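You operate a simulated robot arm through the tools that you are given. There is no shell and no other tool. Be economical: measure what you need, move in short steps, check, and stop when the job is done.

You are at the controls of a simulated two-armed robot. One attempt, no reset.

JOB
Fill tube T6 to about 40 ml at the tap and add two squeezes of blue dye.
Fine: yellow switch on for the tap and off again; tube back in its pocket, dropper bottle back; leave the other tubes. Set down upright: what you pick out, dropper bottle.

The check looks at the end state, three seconds after you hand in, the way a careful person would. Anything else that was tipped, shoved, dropped, spilled or broken makes it a failure.

ROBOT AND FRAMES
Two 7-joint arms with two-finger parallel grippers on one trunk, on a base that drives. Base frame: it is fixed to the floor where the robot stands at the start and does not move with it; the origin is under the middle of the robot, x ahead of it, y to its left, z up; the surface under the hand at the start is at about z = 760. Units: mm, degrees, N and s.
The left shoulder is at the start at [70, 163, 1145], the right one opposite. With the tool pointing down near the work surface each hand reaches from about 380 to 880 mm from the robot's upright axis, wherever it stands, measured 20 degrees to its own side. Places, roughly: yellow switch [500, 200, 800]. Payload 3.43 kg a hand.
The tool frame of a hand sits at the grasp point between the pads (the TCP): z along the fingers, y along the line on which they close. The tips reach 34 mm beyond it. Largest opening 128 mm; finger width 24, thickness 12; the body of the gripper, 48 by 130 mm, starts 96 mm behind the TCP.
Orientation is that of the tool frame in the base frame, as a unit quaternion [w, x, y, z]. With the fingers straight down and closing along the base's y, the tool's x points along the base's -x, its y along +y and its z along -z.

CONTROLS
- The arms move only by the tool jog_arm. It takes "left_series", "right_series" or both (then of equal length, played together; a hand with none holds still); each is a list of rows, each an object (a shift or turn left out is 0, a gripper value left out holds the last) with "delta_pos": the shift along the tool's x, y, z in mm, a list of three; "rotation": the turn, a rotation vector about the tool's x, y, z in degrees, a list of three; "jaw": the finger opening in mm, from 0 to 128. In form: [{"delta_pos": [x, y, z], "rotation": [ax, ay, az], "jaw": jaw}, ...]. A call has 1 to 20 rows; each row shifts and turns the commanded pose from where the row before left it, along the tool's axes as they then stand. Each row takes 0.2 s and may step no farther than 50 mm and 8.6 degrees from the row before; otherwise, or with a gripper value out of range, the whole call is refused. Where a pose cannot be reached the arm comes as near as it can. A force on the tool above 70 N (or 10 N above the force at the start of the call, whichever is more), or a blocked arm, ends the call early, and 0.2 s more pass. Each finger travels about 153 mm/s and halts on what it meets, pressing with about 34 N; the grip force reading is that of the motor and also rises with nothing between the fingers. The clock runs only during rows and for 0.2 s after the last one: add rows that do not move to give the fingers time. It gives the time, the measured TCP pose, the force on the tool (base axes), the opening and the grip force at its end, in the units of the frame above (readings bear some noise), with the torque about the TCP (base axes, N m) and any sound that the robot's microphone picked up.
- Cameras (640 x 400 px; columns grow to the right, rows downward): "scene" is now at [133.5, 43, 1380.1]; the picture's right is [0.47, -0.88, 0.00], its down [-0.49, -0.27, -0.83] and it looks along [0.73, 0.39, -0.56] (base axes); focal length 238 px, centre (320, 200). "left" rides on the left gripper at [76, 11, -160] in its tool frame; the picture's right is [-0.15, 0.99, 0.00], its down [-0.88, -0.13, -0.46] and it looks along [-0.45, -0.07, 0.89] (tool axes); focal length 234 px, centre (320, 200). "right" rides on the right gripper at [76, -11, -160] in its tool frame; the picture's right is [0.15, 0.99, 0.00], its down [-0.88, 0.13, -0.46] and it looks along [-0.45, 0.07, 0.89] (tool axes); focal length 234 px, centre (320, 200). There is no depth. A picture from a camera that has moved, and an enlarged one, comes with that camera's place and axes in the base frame and with its lens. The place of the scene camera against the robot may be out by one fixed shift of up to 12 mm in any direction.
- grab_frame(camera): a new picture of that camera. No time passes.
- move_column(by): slides the trunk up (or, below 0, down) by that many mm; the arms and the scene camera ride with it, the base frame stays. It gives what a move gives, with no picture.
- roll_base(legs): drives the robot by 1 to 6 legs, each [ahead, left, turn to the left] in mm, mm and degrees, along the robot's own axes; the way and the turn of a leg run together, so that a leg with both is an arc; at most 1500 mm and 180 degrees a leg. The arms and the cameras ride along, it lands a little off, and it stops where it bumps. It gives what a move gives.
- pan_tilt(pan, tilt): turns the head with the scene camera to pan (to the left, within 86 degrees either way) and tilt (down, from -29 to 69), counted from straight ahead of the robot. It gives what a move gives.
- zoom(camera, box): a new picture of the part [left, top, right, bottom] of that camera's present view, enlarged. No time passes.
- hand_in(): hands the job in; it is judged then, once.

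Work in short steps. Places have to be worked out from the pictures, the camera data and where the tool is seen: move nearer, look again, correct. Check each grasp and each placing, and mend what went wrong. You have 120 turns and 88 pictures in all, those below and enlarged ones among them. Open the grippers and draw the arms clear of the work before you hand the job in, unless the task says otherwise; then end with one line.

The tools are called after "Emit:" as a command line: name --argument value ..., lists and objects as JSON in quotes. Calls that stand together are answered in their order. jog_arm: Moves the arms, as the interface text tells. Its arguments: {"type":"object","properties":{"left_series":{"type":"array","items":{"type":"object","properties":{"delta_pos":{"type":"array","items":{"type":"number"}},"rotation":{"type":"array","items":{"type":"number"}},"jaw":{"type":"number"}}}},"right_series":{"type":"array","items":{"type":"object","properties":{"delta_pos":{"type":"array","items":{"type":"number"}},"rotation":{"type":"array","items":{"type":"number"}},"jaw":{"type":"number"}}}}},"required":[]} The other tools are called the same way: move_column (by) slides the trunk up or down; roll_base (legs) drives the base; pan_tilt (pan, tilt) turns the head that bears the scene camera; grab_frame (camera) takes a picture; zoom (camera, box) takes an enlarged picture of a part of a camera's view; hand_in () hands the job in.

At the start:

```text
t: 0.0
left_ee_pos: [434.9, 509.3, 1214.5]
left_tool_rot: [0.0, -0.001, 1.0, 0.0]
left_wrist_force: [0.3, 0.0, 0.4]
left_wrist_torque: [0.01, 0.01, 0.03]
left_width: 128.1
left_gripper_force: 0.0
right_ee_pos: [705.5, -10.7, 1204.5]
right_tool_rot: [-0.001, 0.0, 1.0, 0.001]
right_wrist_force: [-0.3, 0.7, -0.4]
right_wrist_torque: [-0.03, 0.0, 0.0]
right_width: 127.9
right_gripper_force: 0.1
trunk travel left (down, up): [-625.0, 315.0]
robot x, y, heading: [-0.0, 3.5, -0.1]
head pan, tilt: [28.3, 34.1]
```

scene: 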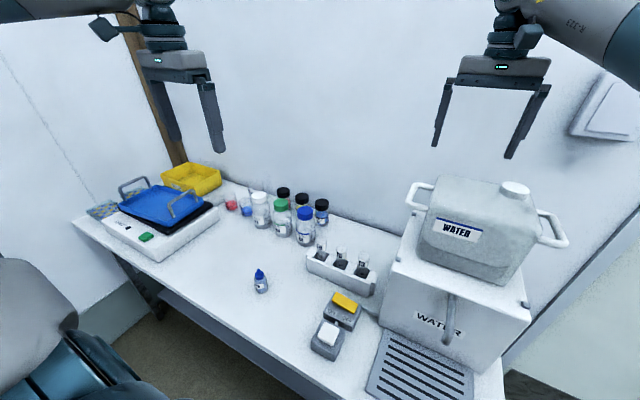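
right: 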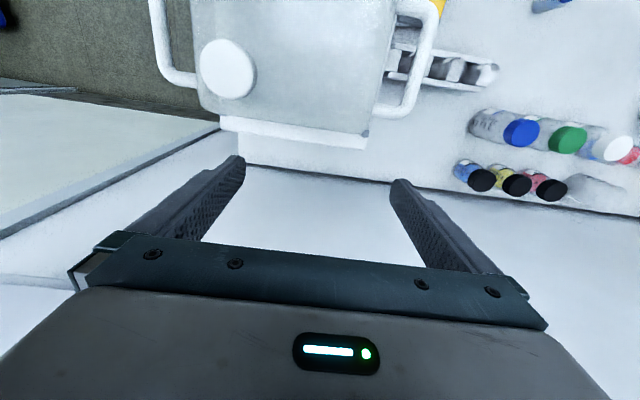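
left: 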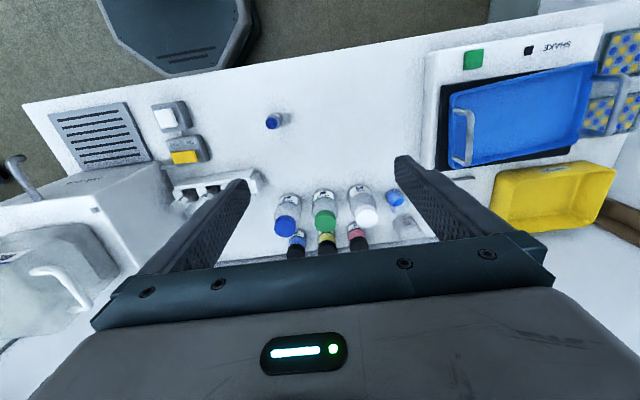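

The rack, switches, dropper and tap are in view; I zoom to read the labels.

Emit:
zoom --camera "scene" --box '[280, 220, 400, 295]'

Emit:
zoom --camera "scene" --box '[240, 250, 520, 400]'

Emit:
zoom --camera "left" --box '[120, 90, 300, 220]'

```text
5.33 times, centred on (340, 258) of scene
camera zoom: at [133.5, 43.0, 1380.1], right [0.47, -0.88, 0.0], down [-0.49, -0.27, -0.83], along [0.73, 0.39, -0.56], focal length 1267 px, centre (213, -107)
```

zoom: 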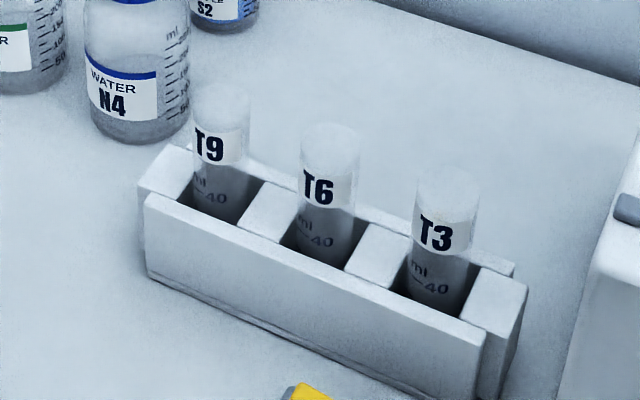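

```text
2.29 times, centred on (380, 325) of scene
camera zoom: at [133.5, 43.0, 1380.1], right [0.47, -0.88, 0.0], down [-0.49, -0.27, -0.83], along [0.73, 0.39, -0.56], focal length 543 px, centre (183, -86)
```

zoom: 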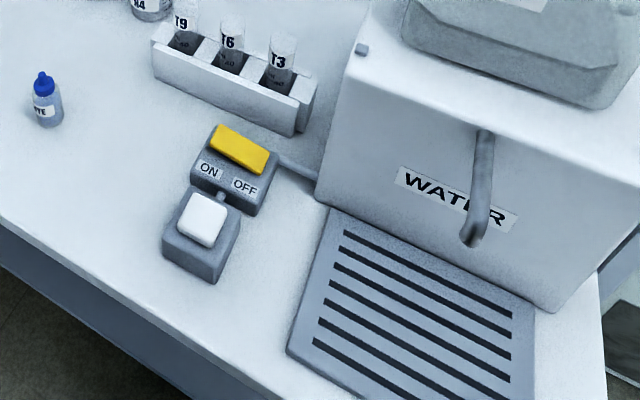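

```text
3.08 times, centred on (210, 155) of left
camera zoom: at [359.5, 520.8, 1373.2], right [0.15, 0.99, 0.0], down [0.88, -0.13, 0.46], along [0.45, -0.07, -0.89], focal length 720 px, centre (658, 338)
```

zoom: 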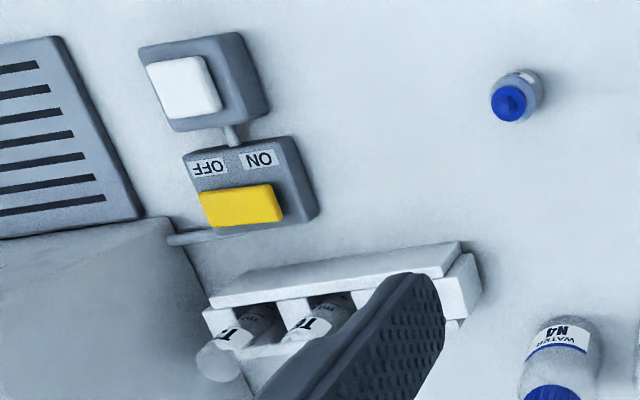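

Working from the pictures: yellow switch about (483,157,800), tubes near x≈608 with T6 at y≈223, spout about (415,-52). I bring the right hand over the rack front and tilt it 45° forward to look.

Emit:
jog_arm --right_series '[{"delta_pos": [35, 27, 0]}, {"delta_pos": [35, 27, 0]}, {"delta_pos": [35, 27, 0]}, {"delta_pos": [35, 27, 0]}, {"delta_pos": [35, 27, 0]}, {"delta_pos": [35, 27, 0]}, {"delta_pos": [30, 27, 0]}, {"rotation": [0, -7.5, 0]}, {"rotation": [0, -7.5, 0]}, {"rotation": [0, -7.5, 0]}, {"rotation": [0, -7.5, 0]}, {"rotation": [0, -7.5, 0]}, {"rotation": [0, -7.5, 0]}, {"delta_pos": [35, 0, 35]}, {"delta_pos": [35, 0, 35]}, {"delta_pos": [20, 0, 20]}, {}]'

Emit:
grab_frame --camera "right"

Emit:
grab_frame --camera "scene"

```text
t: 3.6
left_ee_pos: [435.4, 510.2, 1213.7]
left_tool_rot: [-0.001, -0.001, 1.0, 0.0]
left_wrist_force: [-1.2, -0.6, -0.1]
left_wrist_torque: [-0.02, 0.0, -0.01]
left_width: 128.0
left_gripper_force: 0.1
right_ee_pos: [467.9, 177.8, 1078.3]
right_tool_rot: [0.383, 0.0, 0.924, 0.0]
right_wrist_force: [-0.4, 0.4, -0.9]
right_wrist_torque: [-0.01, -0.01, 0.01]
right_width: 127.9
right_gripper_force: 0.1
trunk travel left (down, up): [-625.0, 315.0]
robot x, y, heading: [0.1, -1.8, -0.0]
head pan, tilt: [28.3, 34.1]
```

```text
81 pictures are left
camera right: at [300.4, 166.3, 1137.9], right [-0.1, 0.99, -0.1], down [0.3, 0.13, 0.94], along [0.95, 0.07, -0.31], focal length 234 px, centre (320, 200)
```

right: 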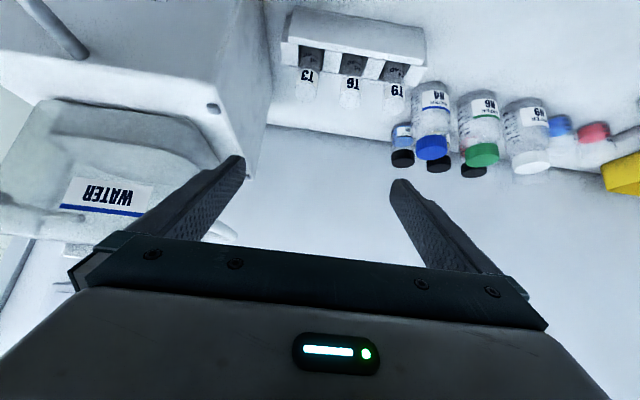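

```text
80 pictures are left
camera scene: at [133.6, 42.9, 1380.1], right [0.47, -0.88, 0.0], down [-0.49, -0.27, -0.83], along [0.73, 0.39, -0.56], focal length 238 px, centre (320, 200)
```

scene: 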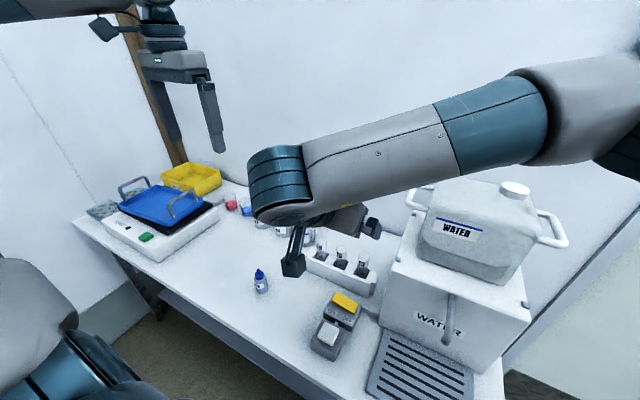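

Tubes are visible in the wrist camera; I zoom for triangulation.

Emit:
zoom --camera "right" --box '[270, 0, 450, 112]'

Emit:
zoom --camera "right" --box '[0, 0, 260, 162]'

```text
3.56 times, centred on (360, 56) of right
camera zoom: at [300.4, 166.3, 1137.9], right [-0.1, 0.99, -0.1], down [0.3, 0.13, 0.94], along [0.95, 0.07, -0.31], focal length 833 px, centre (178, 712)
```

zoom: 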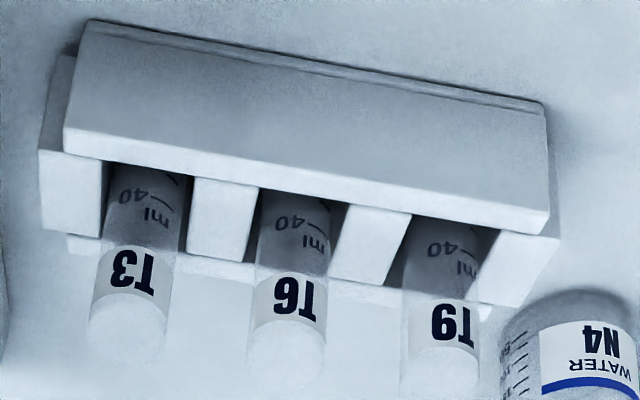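

```text
2.46 times, centred on (130, 81) of right
camera zoom: at [300.4, 166.3, 1137.9], right [-0.1, 0.99, -0.1], down [0.3, 0.13, 0.94], along [0.95, 0.07, -0.31], focal length 576 px, centre (788, 493)
```

zoom: 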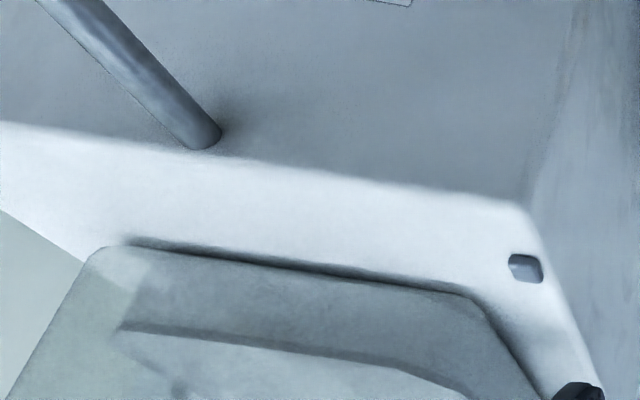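

The rays are nearly parallel, so I move the right hand lower and in line with T6 for a better view.

Emit:
jog_arm --right_series '[{"delta_pos": [27, 13, 33]}, {"delta_pos": [27, 13, 33]}, {"delta_pos": [28, 13, 33]}, {}]'

Emit:
grab_frame --camera "right"

Emit:
zoom --camera "right" --box '[210, 0, 430, 138]'

```text
t: 4.6
left_ee_pos: [434.4, 508.7, 1214.6]
left_tool_rot: [0.0, -0.001, 1.0, 0.0]
left_wrist_force: [-0.2, -0.4, -0.2]
left_wrist_torque: [0.01, -0.02, 0.0]
left_width: 127.8
left_gripper_force: 0.0
right_ee_pos: [477.9, 216.7, 949.1]
right_tool_rot: [0.382, 0.0, 0.924, 0.001]
right_wrist_force: [0.6, 0.1, 0.1]
right_wrist_torque: [0.0, -0.04, 0.02]
right_width: 127.7
right_gripper_force: 0.0
trunk travel left (down, up): [-625.0, 315.0]
robot x, y, heading: [-2.2, -0.9, -0.1]
head pan, tilt: [28.3, 34.1]
```

```text
77 pictures are left
camera right: at [312.0, 205.7, 1009.9], right [-0.1, 0.99, -0.1], down [0.3, 0.13, 0.95], along [0.95, 0.07, -0.31], focal length 234 px, centre (320, 200)
```

right: 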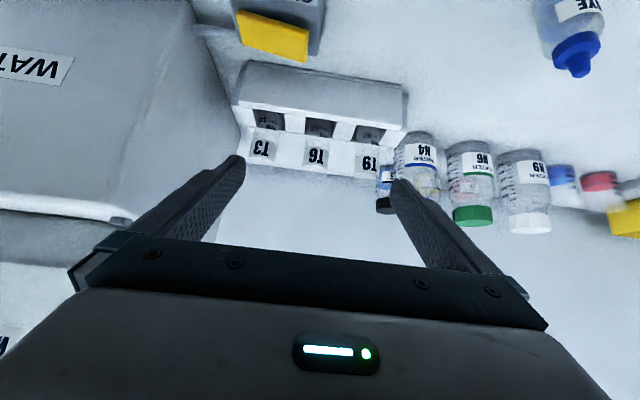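

```text
2.90 times, centred on (320, 69) of right
camera zoom: at [312.0, 205.7, 1009.9], right [-0.1, 0.99, -0.1], down [0.3, 0.13, 0.95], along [0.95, 0.07, -0.31], focal length 679 px, centre (320, 580)
```

zoom: 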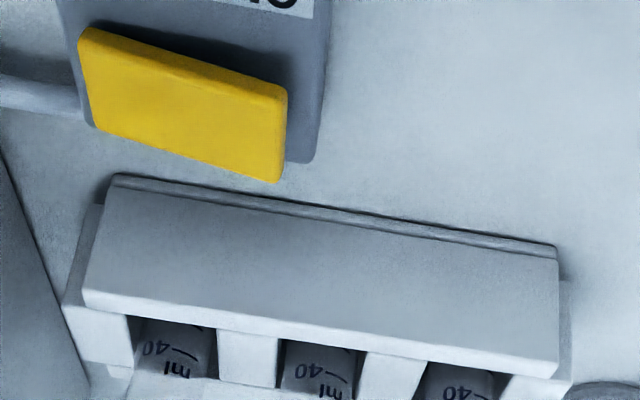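

T6 estimated: axis (575,213), rim z≈892, rack top z≈816. Now I locate the spout and inspect the switch.

Emit:
zoom --camera "left" --box '[0, 90, 200, 215]'

Emit:
zoom --camera "scene" --box '[300, 280, 470, 386]'

```text
3.20 times, centred on (100, 152) of left
camera zoom: at [359.3, 520.3, 1373.5], right [0.15, 0.99, 0.0], down [0.88, -0.13, 0.46], along [0.45, -0.07, -0.89], focal length 749 px, centre (1024, 352)
```

zoom: 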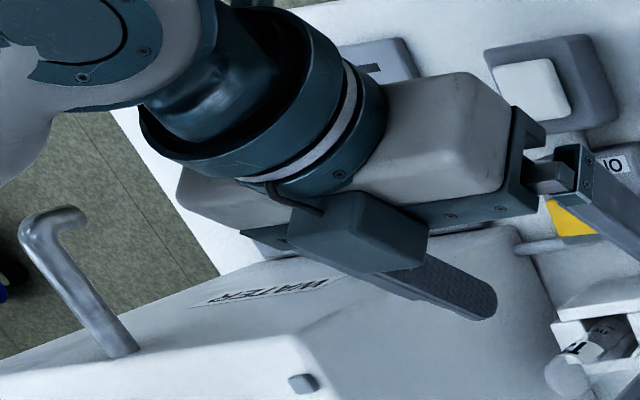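

```text
3.76 times, centred on (385, 333) of scene
camera zoom: at [133.2, 42.6, 1380.2], right [0.47, -0.88, 0.0], down [-0.49, -0.27, -0.83], along [0.73, 0.39, -0.56], focal length 895 px, centre (75, -301)
```

zoom: 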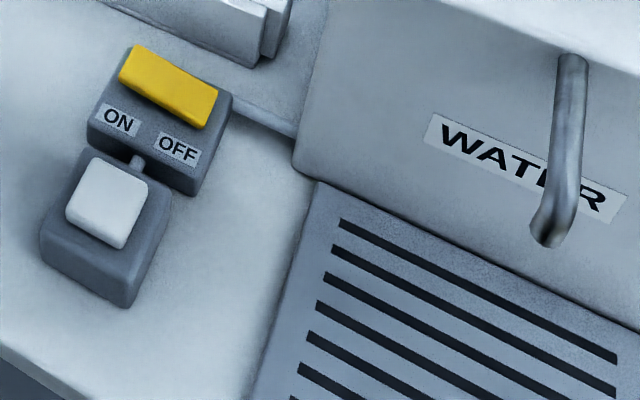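

Spout outlet is near (403,-49,951). I drive back 110 mm so the tap is within comfortable reach, then check pose.

Emit:
roll_base --legs '[[-110, 0, 0]]'

```text
t: 5.8
left_ee_pos: [325.9, 509.6, 1213.4]
left_tool_rot: [-0.001, -0.001, 1.0, 0.0]
left_wrist_force: [-0.6, -0.3, -0.4]
left_wrist_torque: [0.0, 0.01, -0.02]
left_width: 127.8
left_gripper_force: 0.1
right_ee_pos: [369.6, 217.2, 950.3]
right_tool_rot: [0.384, 0.001, 0.924, -0.001]
right_wrist_force: [-1.2, -0.2, -0.7]
right_wrist_torque: [0.01, 0.02, -0.01]
right_width: 127.7
right_gripper_force: 0.0
trunk travel left (down, up): [-625.0, 315.0]
robot x, y, heading: [-109.7, 1.9, -0.2]
head pan, tilt: [28.3, 34.1]
```

I move to a pre-grasp on the approach line of T6 with a 56 mm opening and look.

Emit:
jog_arm --right_series '[{"delta_pos": [-27, -1.5, 30], "jaw": 56}, {"delta_pos": [-27, -1.5, 30]}, {"delta_pos": [-26, -1, 30]}, {}, {}]'

Emit:
grab_frame --camera "right"

```text
t: 7.0
left_ee_pos: [324.2, 510.1, 1214.4]
left_tool_rot: [0.0, -0.001, 1.0, 0.0]
left_wrist_force: [-0.6, 0.6, -0.5]
left_wrist_torque: [-0.02, 0.0, -0.03]
left_width: 128.0
left_gripper_force: 0.0
right_ee_pos: [491.2, 211.7, 942.4]
right_tool_rot: [0.383, 0.001, 0.924, 0.0]
right_wrist_force: [-0.3, -0.1, -1.4]
right_wrist_torque: [0.0, -0.04, 0.02]
right_width: 55.7
right_gripper_force: 0.1
trunk travel left (down, up): [-625.0, 315.0]
robot x, y, heading: [-108.1, -2.8, -0.3]
head pan, tilt: [28.3, 34.1]
```

```text
73 pictures are left
camera right: at [323.5, 201.3, 1002.9], right [-0.1, 0.99, -0.1], down [0.3, 0.13, 0.94], along [0.95, 0.07, -0.31], focal length 234 px, centre (320, 200)
```

right: 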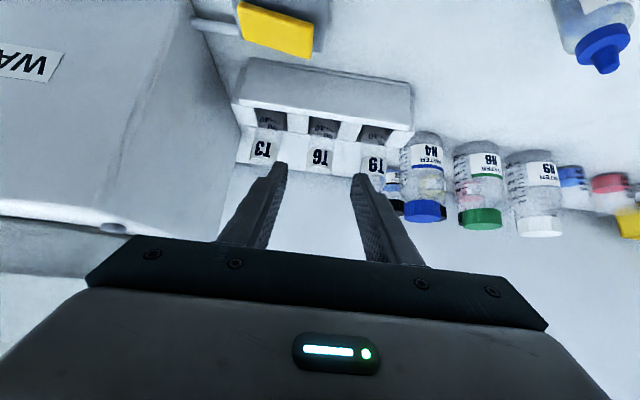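

T6 is centred between the fingers on the approach line. Advancing 80 mm, then checking.

Emit:
jog_arm --right_series '[{"delta_pos": [0, 0, 40]}, {"delta_pos": [0, 0, 40]}, {}]'

Emit:
grab_frame --camera "right"

Emit:
zoom --camera "scene" --box '[240, 180, 420, 292]'

```text
t: 7.8
left_ee_pos: [325.3, 509.8, 1213.8]
left_tool_rot: [0.0, -0.001, 1.0, -0.001]
left_wrist_force: [0.3, -0.1, -0.3]
left_wrist_torque: [0.03, 0.03, 0.03]
left_width: 127.9
left_gripper_force: 0.1
right_ee_pos: [547.0, 213.6, 886.7]
right_tool_rot: [0.383, 0.0, 0.924, 0.0]
right_wrist_force: [0.2, 0.3, -0.5]
right_wrist_torque: [0.0, 0.03, -0.04]
right_width: 56.1
right_gripper_force: 0.1
trunk travel left (down, up): [-625.0, 315.0]
robot x, y, heading: [-107.7, -2.1, 0.1]
head pan, tilt: [28.3, 34.1]
```

```text
72 pictures are left
camera right: at [379.0, 201.8, 946.4], right [-0.1, 0.99, -0.1], down [0.3, 0.13, 0.95], along [0.95, 0.07, -0.31], focal length 234 px, centre (320, 200)
```

right: 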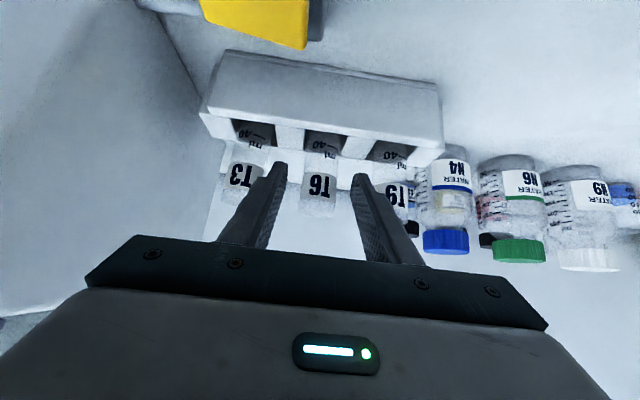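

```text
3.56 times, centred on (330, 236) of scene
camera zoom: at [22.8, 42.9, 1380.2], right [0.47, -0.88, 0.0], down [-0.49, -0.27, -0.83], along [0.73, 0.39, -0.56], focal length 845 px, centre (284, 72)
```

zoom: 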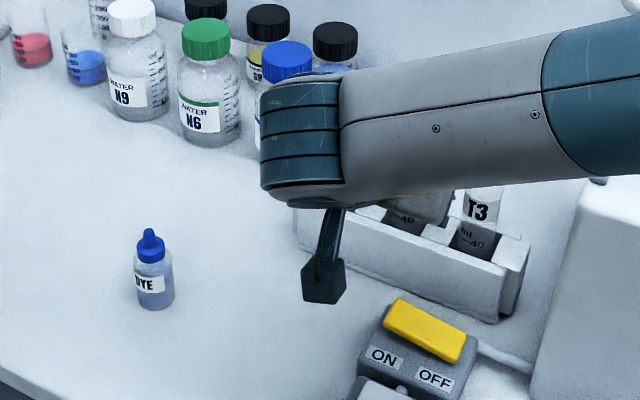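

Label at (564,213,873): axis ~578. I advance 40 mm more and close on the tube.

Emit:
jog_arm --right_series '[{"delta_pos": [0, 0, 20]}, {"delta_pos": [0, 0, 20]}, {"jaw": 40}, {"jaw": 20}, {"jaw": 20}, {}]'

Emit:
grab_frame --camera "right"

```text
t: 9.2
left_ee_pos: [324.2, 510.6, 1214.1]
left_tool_rot: [0.0, 0.0, 1.0, 0.0]
left_wrist_force: [0.4, 0.6, -0.9]
left_wrist_torque: [-0.06, -0.01, -0.03]
left_width: 127.9
left_gripper_force: 0.1
right_ee_pos: [574.5, 213.0, 857.2]
right_tool_rot: [0.383, 0.0, 0.924, 0.0]
right_wrist_force: [1.5, 1.1, 2.8]
right_wrist_torque: [0.05, -0.02, -0.01]
right_width: 30.8
right_gripper_force: 33.9
trunk travel left (down, up): [-625.0, 315.0]
robot x, y, heading: [-111.0, 0.6, 0.1]
head pan, tilt: [28.3, 34.1]
```

```text
70 pictures are left
camera right: at [407.7, 201.4, 917.9], right [-0.1, 0.99, -0.1], down [0.3, 0.13, 0.95], along [0.95, 0.07, -0.31], focal length 234 px, centre (320, 200)
```

right: 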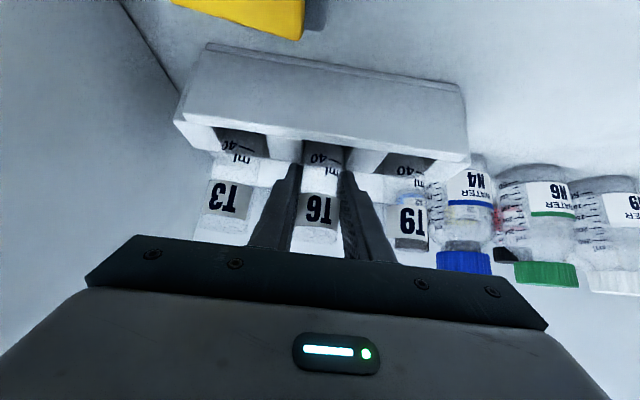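

Tube is held at 30.8 mm. I lift straight up 120 mm and check.

Emit:
jog_arm --right_series '[{"delta_pos": [-14.1, 0, -14.1]}, {"delta_pos": [-21.2, 0, -21.2]}, {"delta_pos": [-25, 0, -25]}, {"delta_pos": [-25, 0, -25]}, {}]'

Emit:
grab_frame --camera "right"

Emit:
grab_frame --camera "scene"

```text
t: 10.4
left_ee_pos: [326.5, 510.2, 1213.6]
left_tool_rot: [0.001, -0.001, 1.0, 0.001]
left_wrist_force: [0.5, 0.1, 0.1]
left_wrist_torque: [0.0, -0.01, -0.02]
left_width: 128.1
left_gripper_force: 0.0
right_ee_pos: [576.1, 211.7, 978.1]
right_tool_rot: [0.383, 0.002, 0.924, -0.001]
right_wrist_force: [0.5, -0.3, 0.6]
right_wrist_torque: [0.03, 0.01, 0.01]
right_width: 30.8
right_gripper_force: 34.4
trunk travel left (down, up): [-625.0, 315.0]
robot x, y, heading: [-111.2, -0.9, 0.2]
head pan, tilt: [28.3, 34.1]
```

```text
69 pictures are left
camera right: at [408.2, 201.0, 1038.3], right [-0.1, 0.99, -0.1], down [0.3, 0.13, 0.94], along [0.95, 0.07, -0.31], focal length 234 px, centre (320, 200)
```

right: 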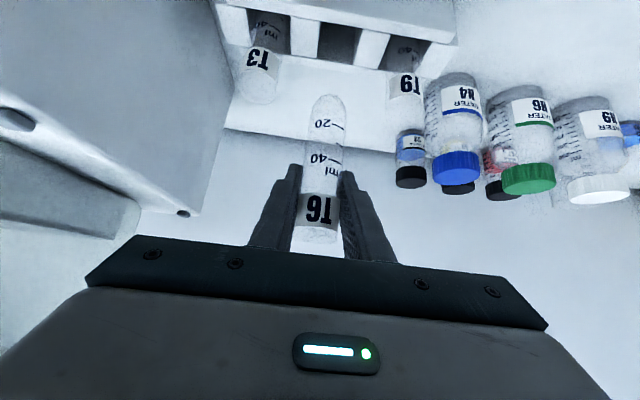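

```text
68 pictures are left
camera scene: at [24.2, 43.2, 1380.0], right [0.47, -0.88, 0.0], down [-0.49, -0.27, -0.83], along [0.73, 0.39, -0.56], focal length 238 px, centre (320, 200)
```

scene: 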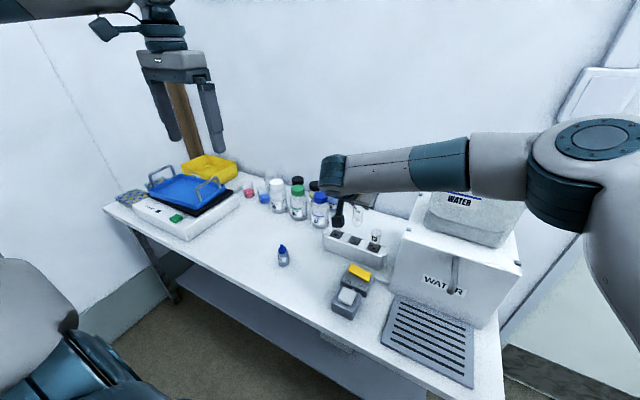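

Tube is out cleanly, with 20/40 marks visible to the wrist camera. I retract to x≈326, then go right to y≈-49 at height, and look at the spout.

Emit:
jog_arm --right_series '[{"delta_pos": [29.5, 0, -29.5]}, {"delta_pos": [29.5, 0, -29.5]}, {"delta_pos": [29.5, 0, -29.5]}, {"delta_pos": [29.5, 0, -29.5]}, {"delta_pos": [29.5, 0, -29.5]}, {"delta_pos": [29.5, 0, -29.5]}, {"delta_pos": [0, -40, 0]}, {"delta_pos": [0, -40, 0]}, {"delta_pos": [0, -40, 0]}, {"delta_pos": [0, -40, 0]}, {"delta_pos": [0, -40, 0]}, {"delta_pos": [0, -40, 0]}, {"delta_pos": [0, -20.7, 0]}, {}]'

Emit:
grab_frame --camera "right"

Emit:
grab_frame --camera "scene"

```text
t: 13.4
left_ee_pos: [325.8, 510.4, 1214.0]
left_tool_rot: [0.0, -0.001, 1.0, -0.001]
left_wrist_force: [0.7, 0.6, 0.1]
left_wrist_torque: [-0.04, -0.01, 0.02]
left_width: 128.0
left_gripper_force: 0.0
right_ee_pos: [350.8, -21.2, 978.1]
right_tool_rot: [0.382, 0.0, 0.924, -0.001]
right_wrist_force: [-0.2, 0.0, 0.2]
right_wrist_torque: [0.01, 0.01, 0.0]
right_width: 30.6
right_gripper_force: 33.9
right hand out of reach, approached as far as the arm can: row 12, 13
trunk travel left (down, up): [-625.0, 315.0]
robot x, y, heading: [-107.0, -1.4, 0.0]
head pan, tilt: [28.3, 34.1]
```

```text
67 pictures are left
camera right: at [183.1, -32.8, 1039.1], right [-0.1, 0.99, -0.1], down [0.3, 0.13, 0.94], along [0.95, 0.06, -0.31], focal length 234 px, centre (320, 200)
```

right: 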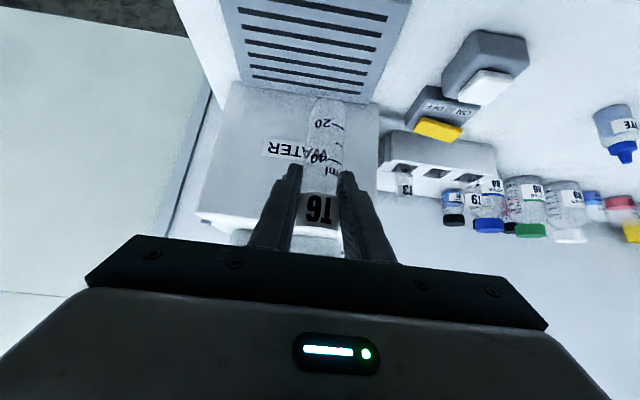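

```text
66 pictures are left
camera scene: at [23.6, 43.3, 1380.1], right [0.47, -0.88, 0.0], down [-0.49, -0.27, -0.83], along [0.73, 0.39, -0.56], focal length 238 px, centre (320, 200)
```

scene: 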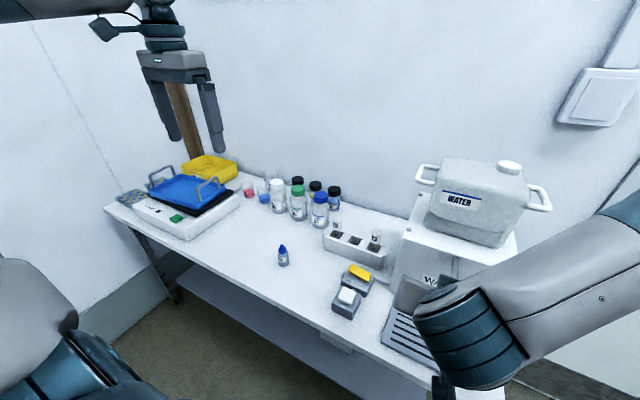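

The hand is at its inner limit. I drive back 150 mm more for room, and turn the head to view the tap.

Emit:
roll_base --legs '[[-150, 0, 0]]'

Emit:
jog_arm --right_series '[{"delta_pos": [-14.1, 0, 14.1]}, {}]'

Emit:
pan_tilt --pan 5 --tilt 38

Emit:
grab_frame --camera "scene"

```text
t: 14.8
left_ee_pos: [176.8, 508.7, 1213.7]
left_tool_rot: [-0.002, 0.001, 1.0, -0.001]
left_wrist_force: [0.0, -0.4, 0.8]
left_wrist_torque: [-0.03, 0.0, -0.02]
left_width: 128.0
left_gripper_force: 0.1
right_ee_pos: [200.7, -22.7, 978.3]
right_tool_rot: [0.382, 0.002, 0.924, -0.002]
right_wrist_force: [-0.9, -0.1, -2.0]
right_wrist_torque: [0.02, 0.0, -0.01]
right_width: 30.6
right_gripper_force: 33.7
trunk travel left (down, up): [-625.0, 315.0]
robot x, y, heading: [-259.9, 1.6, -0.2]
head pan, tilt: [28.3, 34.1]
```

```text
t: 15.4
left_ee_pos: [175.5, 509.1, 1214.1]
left_tool_rot: [0.0, 0.0, 1.0, 0.0]
left_wrist_force: [-0.4, 0.4, 0.5]
left_wrist_torque: [-0.02, -0.04, -0.02]
left_width: 128.1
left_gripper_force: 0.0
right_ee_pos: [219.5, -22.3, 980.0]
right_tool_rot: [0.383, 0.002, 0.924, -0.001]
right_wrist_force: [-0.6, -1.1, 0.9]
right_wrist_torque: [0.0, 0.02, -0.02]
right_width: 30.7
right_gripper_force: 34.0
trunk travel left (down, up): [-625.0, 315.0]
robot x, y, heading: [-256.8, -1.1, 0.0]
head pan, tilt: [28.3, 34.1]
```

```text
t: 16.2
left_ee_pos: [177.5, 509.0, 1213.5]
left_tool_rot: [0.0, 0.0, 1.0, 0.0]
left_wrist_force: [0.1, 0.1, -0.4]
left_wrist_torque: [-0.02, -0.01, 0.0]
left_width: 128.1
left_gripper_force: 0.0
right_ee_pos: [220.9, -23.1, 978.8]
right_tool_rot: [0.382, 0.002, 0.924, -0.001]
right_wrist_force: [-0.7, -0.2, -0.5]
right_wrist_torque: [0.01, -0.01, -0.01]
right_width: 30.8
right_gripper_force: 34.0
trunk travel left (down, up): [-625.0, 315.0]
robot x, y, heading: [-262.7, 0.7, -0.1]
head pan, tilt: [5.0, 38.0]
```

```text
65 pictures are left
camera scene: at [-117.6, 8.3, 1374.2], right [0.09, -1.0, 0.0], down [-0.61, -0.05, -0.79], along [0.78, 0.07, -0.62], focal length 238 px, centre (320, 200)
```

scene: 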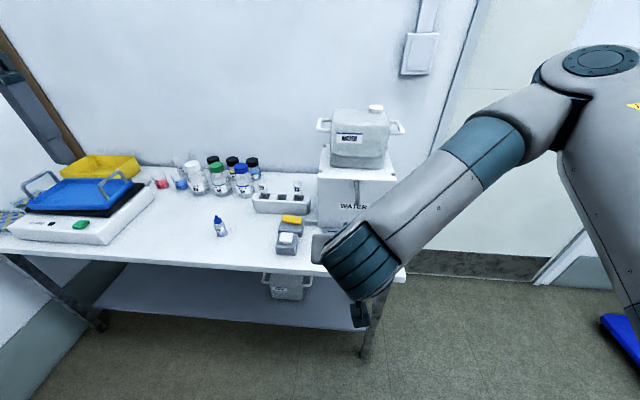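

Reach is fine now. Lower to rim ≈940 and come to x≈330, y≈-49, in front of the spout; look.

Emit:
jog_arm --right_series '[{"delta_pos": [-8.5, -8.7, 42.9]}, {"delta_pos": [-8.5, -8.7, 42.9]}, {"delta_pos": [-8.5, -8.7, 42.9]}, {}]'

Emit:
grab_frame --camera "right"

Emit:
zoom --camera "scene" --box '[240, 140, 420, 253]'

```text
t: 17.2
left_ee_pos: [177.2, 508.5, 1214.2]
left_tool_rot: [0.0, 0.002, 1.0, 0.0]
left_wrist_force: [-0.2, 0.2, -1.0]
left_wrist_torque: [-0.02, -0.01, 0.02]
left_width: 127.9
left_gripper_force: 0.1
right_ee_pos: [329.3, -48.9, 904.5]
right_tool_rot: [0.383, 0.002, 0.924, -0.001]
right_wrist_force: [0.4, 0.3, 0.0]
right_wrist_torque: [0.0, 0.01, -0.01]
right_width: 30.7
right_gripper_force: 34.1
trunk travel left (down, up): [-625.0, 315.0]
robot x, y, heading: [-258.3, -3.3, 0.1]
head pan, tilt: [5.0, 38.0]
```

```text
64 pictures are left
camera right: at [161.9, -60.2, 965.9], right [-0.1, 0.99, -0.1], down [0.3, 0.13, 0.94], along [0.95, 0.06, -0.31], focal length 234 px, centre (320, 200)
```

right: 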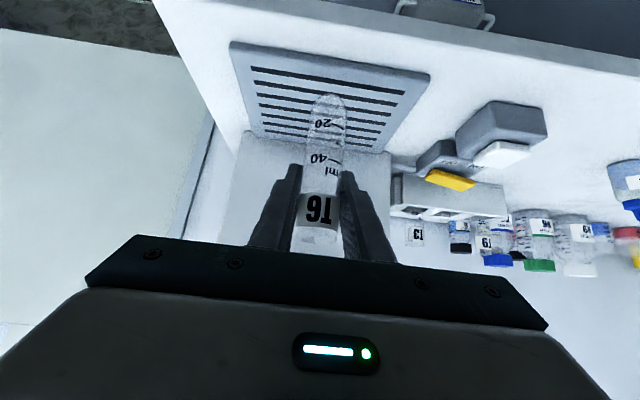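

```text
3.54 times, centred on (330, 196) of scene
camera zoom: at [-118.4, 8.6, 1374.3], right [0.08, -1.0, 0.0], down [-0.61, -0.05, -0.79], along [0.79, 0.07, -0.62], focal length 841 px, centre (285, 212)
```

zoom: 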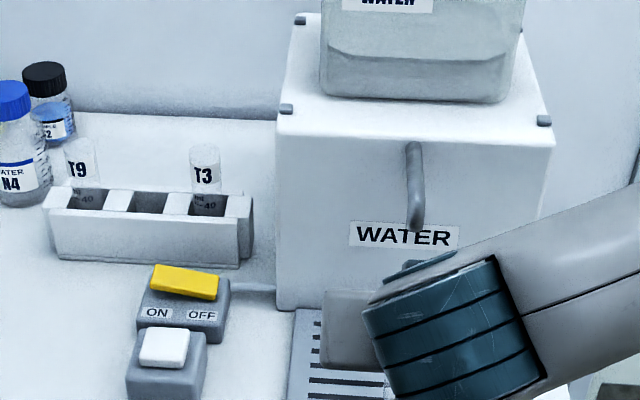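

Spout tip again near (405,-48,951). I bring the left hand to (350,300,1000) to view the tap and the tube from the side.

Emit:
jog_arm --left_series '[{"delta_pos": [-24.7, -29.9, 30.6], "jaw": 0}, {"delta_pos": [-24.7, -29.9, 30.6]}, {"delta_pos": [-24.7, -29.9, 30.6]}, {"delta_pos": [-24.7, -29.9, 30.6]}, {"delta_pos": [-24.7, -29.9, 30.6]}, {"delta_pos": [-24.7, -29.9, 30.6]}, {"delta_pos": [-24.7, -29.9, 30.6]}, {}]'

Emit:
grab_frame --camera "left"

```text
t: 19.0
left_ee_pos: [349.6, 298.3, 1000.3]
left_tool_rot: [0.0, -0.001, 1.0, 0.0]
left_wrist_force: [-0.4, 0.7, 0.2]
left_wrist_torque: [-0.03, -0.07, -0.03]
left_width: 0.0
left_gripper_force: 32.6
right_ee_pos: [328.3, -48.6, 904.8]
right_tool_rot: [0.382, 0.002, 0.924, -0.002]
right_wrist_force: [-0.3, 0.5, -0.7]
right_wrist_torque: [-0.01, 0.01, -0.02]
right_width: 30.9
right_gripper_force: 34.3
trunk travel left (down, up): [-625.0, 315.0]
robot x, y, heading: [-259.2, 2.2, -0.4]
head pan, tilt: [5.0, 38.0]
```

```text
62 pictures are left
camera left: at [273.6, 310.5, 1159.2], right [0.15, 0.99, 0.0], down [0.88, -0.13, 0.46], along [0.45, -0.07, -0.89], focal length 234 px, centre (320, 200)
```

left: 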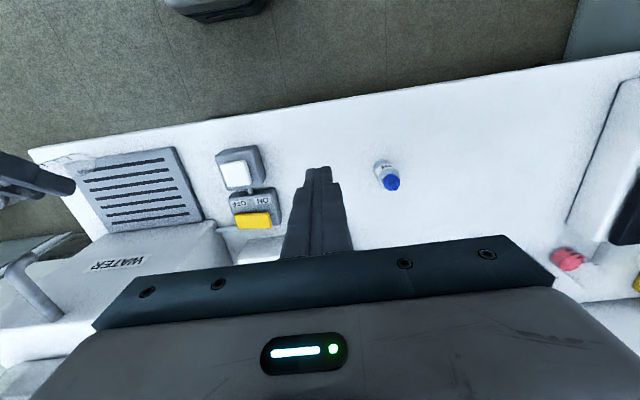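

Emit:
zoom --camera "left" --box '[0, 130, 240, 280]'

```text
2.67 times, centred on (120, 205) of left
camera zoom: at [273.6, 310.5, 1159.2], right [0.15, 0.99, 0.0], down [0.88, -0.13, 0.46], along [0.45, -0.07, -0.89], focal length 624 px, centre (853, 187)
```

zoom: 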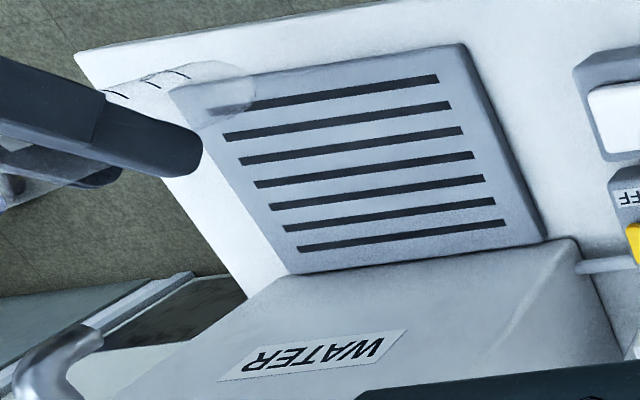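

Outlet is at about (406,-48,948); the tube rim is ~940 now. I move in under the spout, slightly lower (TCP 405,-48,897).

Emit:
jog_arm --right_series '[{"delta_pos": [5.7, 0.5, 5.7]}, {"delta_pos": [-18, 0, 18]}, {"delta_pos": [-18, 0, 18]}, {"delta_pos": [-18.2, 0, 18.2]}, {}]'

Emit:
grab_frame --camera "right"

Emit:
zoom --camera "left" --box '[0, 130, 240, 280]'

Emit:
zoom --camera "scene" --box '[240, 140, 420, 253]'

```text
t: 20.2
left_ee_pos: [350.9, 298.7, 999.7]
left_tool_rot: [0.0, 0.001, 1.0, 0.0]
left_wrist_force: [-0.5, 0.5, 0.7]
left_wrist_torque: [-0.01, -0.01, 0.01]
left_width: 0.0
left_gripper_force: 33.4
right_ee_pos: [405.0, -50.1, 897.1]
right_tool_rot: [0.381, 0.001, 0.924, -0.001]
right_wrist_force: [0.2, -0.9, -1.0]
right_wrist_torque: [-0.01, 0.0, 0.02]
right_width: 30.7
right_gripper_force: 33.8
trunk travel left (down, up): [-625.0, 315.0]
robot x, y, heading: [-257.0, 3.8, 0.1]
head pan, tilt: [5.0, 38.0]
```

```text
60 pictures are left
camera right: at [239.0, -60.7, 957.9], right [-0.1, 0.99, -0.1], down [0.3, 0.13, 0.94], along [0.95, 0.06, -0.31], focal length 234 px, centre (320, 200)
```

right: 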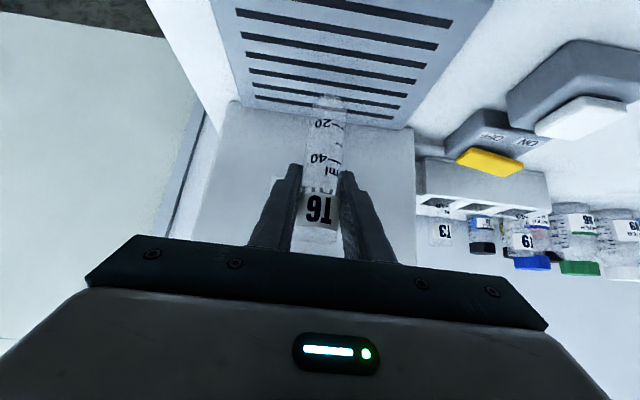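

```text
2.67 times, centred on (120, 205) of left
camera zoom: at [274.4, 310.1, 1159.1], right [0.15, 0.99, 0.0], down [0.88, -0.13, 0.46], along [0.45, -0.07, -0.89], focal length 624 px, centre (853, 187)
```

zoom: 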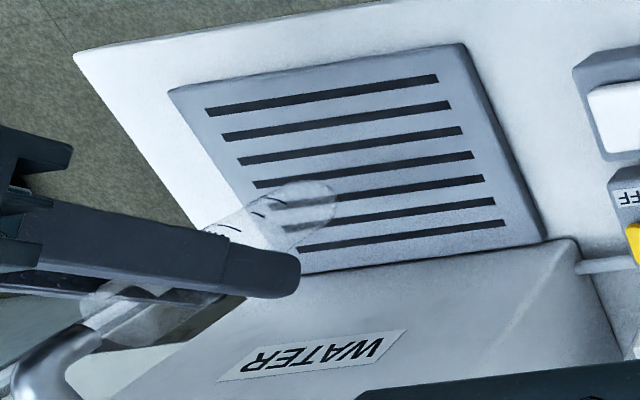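

```text
3.54 times, centred on (330, 196) of scene
camera zoom: at [-118.0, 8.2, 1374.2], right [0.09, -1.0, 0.0], down [-0.61, -0.05, -0.79], along [0.79, 0.07, -0.62], focal length 841 px, centre (285, 212)
```

zoom: 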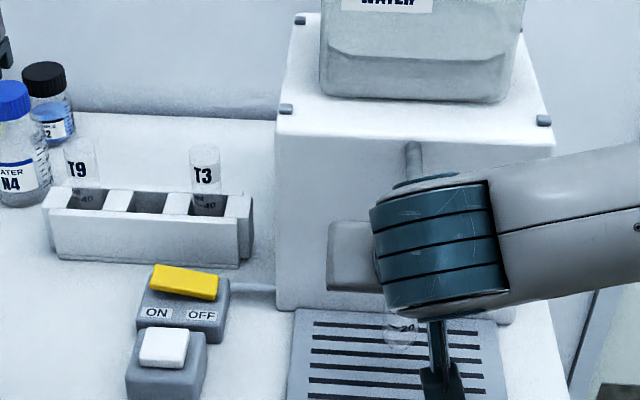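

The rim and spout tip overlap in the left view; zooming in to check alignment.

Emit:
zoom --camera "left" --box '[0, 210, 128, 290]'

```text
5.00 times, centred on (64, 250) of left
camera zoom: at [274.4, 310.1, 1159.1], right [0.15, 0.99, 0.0], down [0.88, -0.13, 0.46], along [0.45, -0.07, -0.89], focal length 1171 px, centre (1600, -50)
```

zoom: 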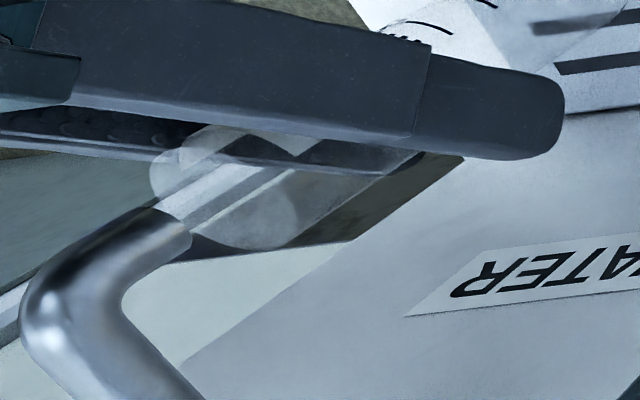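

Outlet is within ~3 mm of the tube axis, just above the rim. Now the left hand goes above the ON end of the yellow rocker (~(476,180)).

Emit:
jog_arm --left_series '[{"delta_pos": [-25.2, -23.6, 20]}, {"delta_pos": [-25.2, -23.6, 20]}, {"delta_pos": [-25.2, -23.6, 20]}, {"delta_pos": [-25.2, -23.6, 20]}, {"delta_pos": [-25.2, -23.6, 20]}, {}]'

Emit:
grab_frame --camera "left"

Emit:
zoom --camera "scene" --box '[230, 160, 350, 235]'

```text
t: 21.6
left_ee_pos: [405.4, 242.0, 938.0]
left_tool_rot: [0.001, 0.0, 1.0, 0.0]
left_wrist_force: [-0.2, 0.2, -1.0]
left_wrist_torque: [-0.01, 0.0, 0.01]
left_width: 0.0
left_gripper_force: 32.9
left hand out of reach, approached as far as the arm can: row 3, 4, 5
right_ee_pos: [406.1, -49.0, 898.2]
right_tool_rot: [0.382, 0.001, 0.924, -0.001]
right_wrist_force: [-0.9, 0.0, -0.3]
right_wrist_torque: [-0.03, -0.04, 0.01]
right_width: 31.0
right_gripper_force: 33.8
trunk travel left (down, up): [-625.0, 315.0]
robot x, y, heading: [-258.8, -1.7, 0.0]
head pan, tilt: [5.0, 38.0]
```

```text
56 pictures are left
camera left: at [330.2, 253.8, 1097.3], right [0.15, 0.99, 0.0], down [0.88, -0.13, 0.46], along [0.45, -0.07, -0.89], focal length 234 px, centre (320, 200)
```

left: 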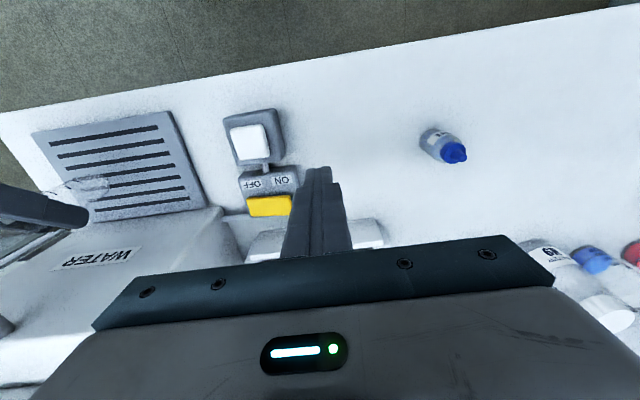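

```text
5.33 times, centred on (290, 198) of scene
camera zoom: at [-118.1, 8.1, 1374.3], right [0.08, -1.0, 0.0], down [-0.61, -0.05, -0.79], along [0.79, 0.07, -0.62], focal length 1267 px, centre (480, 213)
```

zoom: 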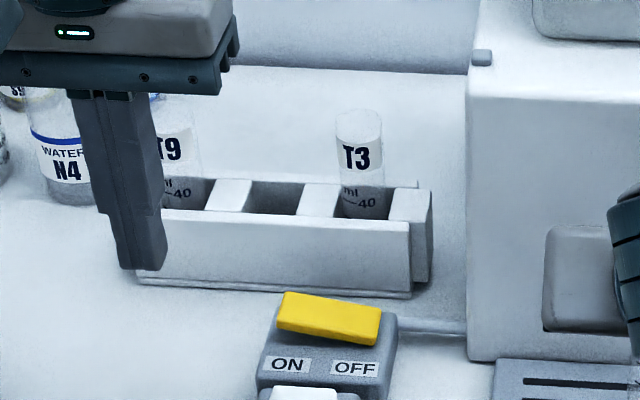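

Tool-down is out of reach there, so I pitch the left hand 37.5° forward and then approach above the ON end (rocker centre (475,158)).

Emit:
jog_arm --left_series '[{"rotation": [0, -7.5, 0]}, {"rotation": [0, -7.5, 0]}, {"rotation": [0, -7.5, 0]}, {"rotation": [0, -7.5, 0]}, {"rotation": [0, -7.5, 0]}, {"delta_pos": [-0.8, -20.7, 26.3]}, {"delta_pos": [-0.8, -20.7, 26.3]}, {"delta_pos": [-0.8, -20.7, 26.3]}, {}]'

Emit:
zoom --camera "left" --box '[160, 60, 480, 260]'

Emit:
zoom --camera "scene" --box '[230, 160, 350, 235]'

```text
t: 23.6
left_ee_pos: [440.4, 206.7, 897.7]
left_tool_rot: [0.32, 0.001, 0.947, 0.0]
left_wrist_force: [0.3, -0.2, -1.0]
left_wrist_torque: [0.0, 0.01, 0.03]
left_width: 0.1
left_gripper_force: 32.8
left hand out of reach, approached as far as the arm can: row 7, 8
right_ee_pos: [406.7, -49.8, 896.2]
right_tool_rot: [0.382, 0.002, 0.924, -0.001]
right_wrist_force: [-0.6, -1.0, -0.2]
right_wrist_torque: [0.0, 0.01, 0.01]
right_width: 30.8
right_gripper_force: 33.6
trunk travel left (down, up): [-625.0, 315.0]
robot x, y, heading: [-259.8, -1.9, 0.1]
head pan, tilt: [5.0, 38.0]
```

```text
2.00 times, centred on (320, 160) of left
camera zoom: at [282.1, 217.8, 977.4], right [0.12, 0.99, 0.09], down [0.42, -0.13, 0.9], along [0.9, -0.07, -0.43], focal length 468 px, centre (320, 280)
```

zoom: 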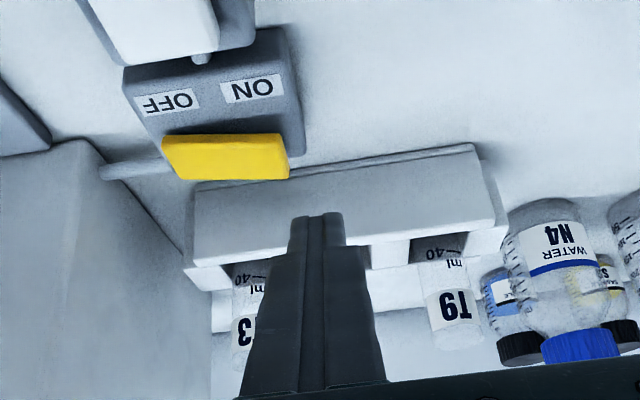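

```text
5.33 times, centred on (290, 198) of scene
camera zoom: at [-117.2, 8.0, 1374.1], right [0.08, -1.0, 0.0], down [-0.61, -0.05, -0.79], along [0.78, 0.07, -0.62], focal length 1267 px, centre (480, 213)
```

zoom: 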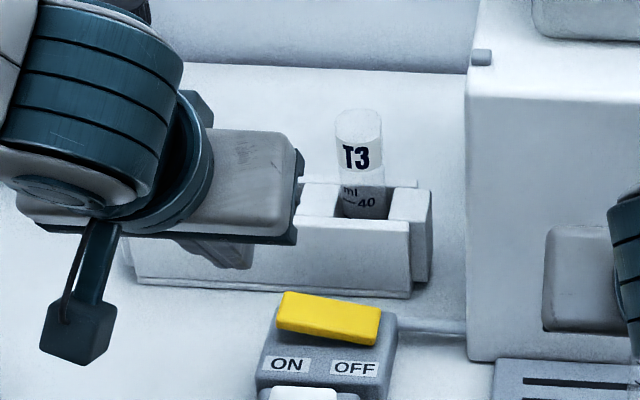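

The pitch-forward heading seems to hit a joint limit; I yaw the left hand 25° to the right (more natural for this arm) and try again toward the ON end hover.

Emit:
jog_arm --left_series '[{"rotation": [5.08, 0, 6.6]}, {"rotation": [5.08, 0, 6.6]}, {"rotation": [5.08, 0, 6.6]}, {"delta_pos": [-3.5, -9.5, 31.7]}, {}]'

```text
t: 24.8
left_ee_pos: [454.0, 187.5, 874.4]
left_tool_rot: [0.314, 0.205, 0.924, -0.07]
left_wrist_force: [0.5, -0.5, -0.1]
left_wrist_torque: [-0.01, -0.04, 0.02]
left_width: 0.3
left_gripper_force: 33.4
right_ee_pos: [405.5, -49.6, 897.4]
right_tool_rot: [0.383, 0.002, 0.924, -0.001]
right_wrist_force: [-0.3, 0.4, -0.2]
right_wrist_torque: [0.0, -0.02, 0.02]
right_width: 30.9
right_gripper_force: 33.9
trunk travel left (down, up): [-625.0, 315.0]
robot x, y, heading: [-261.2, 0.7, -0.0]
head pan, tilt: [5.0, 38.0]
```

Reached. I test that the OFF-end hover is reachable too, then return.

Emit:
jog_arm --left_series '[{"delta_pos": [-14.7, -39.9, 11.4]}, {"delta_pos": [9.1, 0, 11.9]}, {}, {"delta_pos": [-9.1, 0, -11.9]}, {"delta_pos": [14.7, 39.9, -11.4]}, {"delta_pos": [9.1, 0, 11.9]}, {}]'

Emit:
zoom --camera "left" --box '[160, 60, 480, 260]'

Emit:
zoom --camera "scene" --box '[230, 160, 350, 235]'

```text
t: 26.4
left_ee_pos: [438.6, 212.1, 880.9]
left_tool_rot: [0.313, 0.205, 0.925, -0.07]
left_wrist_force: [-0.2, 0.3, 1.0]
left_wrist_torque: [0.01, -0.04, 0.0]
left_width: 0.0
left_gripper_force: 33.7
left hand out of reach, approached as far as the arm can: row 1, 2
right_ee_pos: [406.2, -50.1, 896.7]
right_tool_rot: [0.382, 0.002, 0.924, -0.001]
right_wrist_force: [0.0, -0.8, -0.3]
right_wrist_torque: [0.0, 0.02, 0.0]
right_width: 30.5
right_gripper_force: 34.1
trunk travel left (down, up): [-625.0, 315.0]
robot x, y, heading: [-261.9, -3.8, 0.0]
head pan, tilt: [5.0, 38.0]
```

```text
2.00 times, centred on (320, 160) of left
camera zoom: at [300.4, 289.3, 960.4], right [0.52, 0.85, 0.09], down [0.33, -0.3, 0.9], along [0.79, -0.44, -0.43], focal length 468 px, centre (320, 280)
```

zoom: 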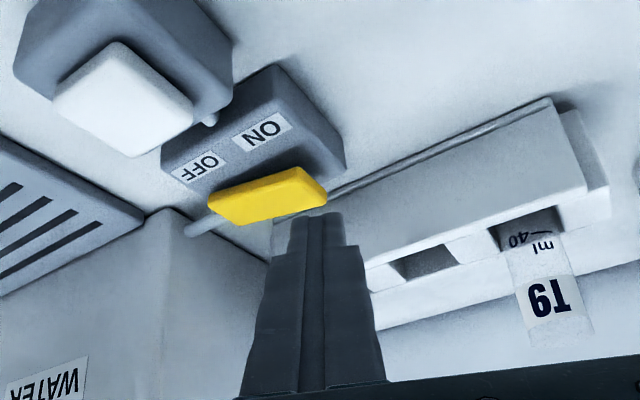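

```text
5.33 times, centred on (290, 198) of scene
camera zoom: at [-118.3, 8.5, 1374.3], right [0.08, -1.0, 0.0], down [-0.61, -0.05, -0.79], along [0.79, 0.07, -0.62], focal length 1267 px, centre (480, 213)
```

zoom: 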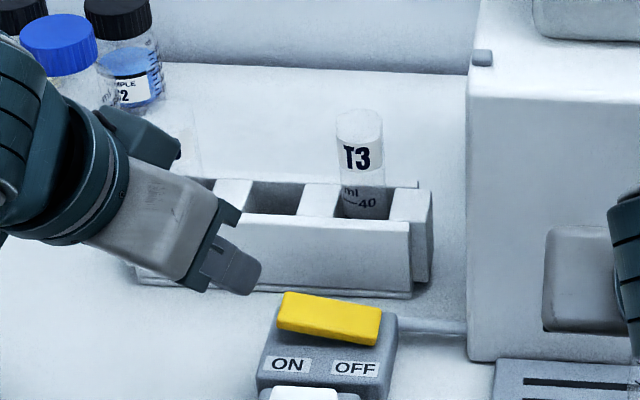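

Need more yaw for the OFF end. I yaw 33° further right and test the OFF hover.

Emit:
jog_arm --left_series '[{"rotation": [5.08, 0, 6.6]}, {"rotation": [5.08, 0, 6.6]}, {"rotation": [5.08, 0, 6.6]}, {"rotation": [5.08, 0, 6.6]}, {"delta_pos": [-18.9, -4.3, 26.5]}, {"delta_pos": [-18.9, -4.2, 26.5]}, {}]'

Emit:
zoom --camera "scene" --box '[230, 160, 350, 235]'

```text
t: 28.0
left_ee_pos: [447.5, 168.0, 878.2]
left_tool_rot: [0.281, 0.461, 0.827, -0.158]
left_wrist_force: [-0.6, -0.3, 0.4]
left_wrist_torque: [0.06, 0.01, 0.02]
left_width: 0.2
left_gripper_force: 32.6
left hand out of reach, approached as far as the arm can: row 6
right_ee_pos: [405.0, -49.7, 896.1]
right_tool_rot: [0.382, 0.002, 0.924, -0.001]
right_wrist_force: [0.3, 0.6, -0.9]
right_wrist_torque: [0.0, 0.05, 0.01]
right_width: 30.6
right_gripper_force: 33.7
trunk travel left (down, up): [-625.0, 315.0]
robot x, y, heading: [-260.5, -0.1, -0.1]
head pan, tilt: [5.0, 38.0]
```

```text
5.33 times, centred on (290, 198) of scene
camera zoom: at [-117.4, 7.7, 1374.2], right [0.09, -1.0, 0.0], down [-0.61, -0.05, -0.79], along [0.78, 0.07, -0.62], focal length 1267 px, centre (480, 213)
```

zoom: 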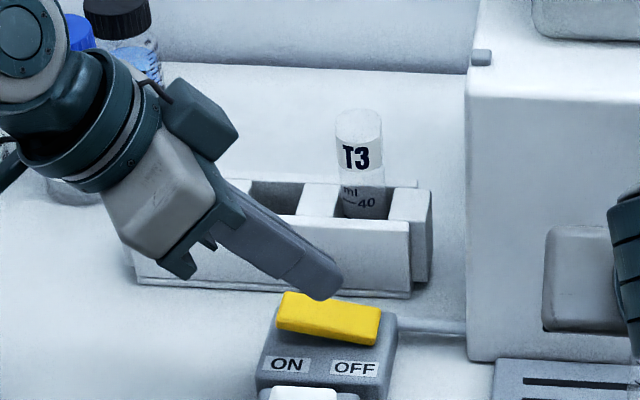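

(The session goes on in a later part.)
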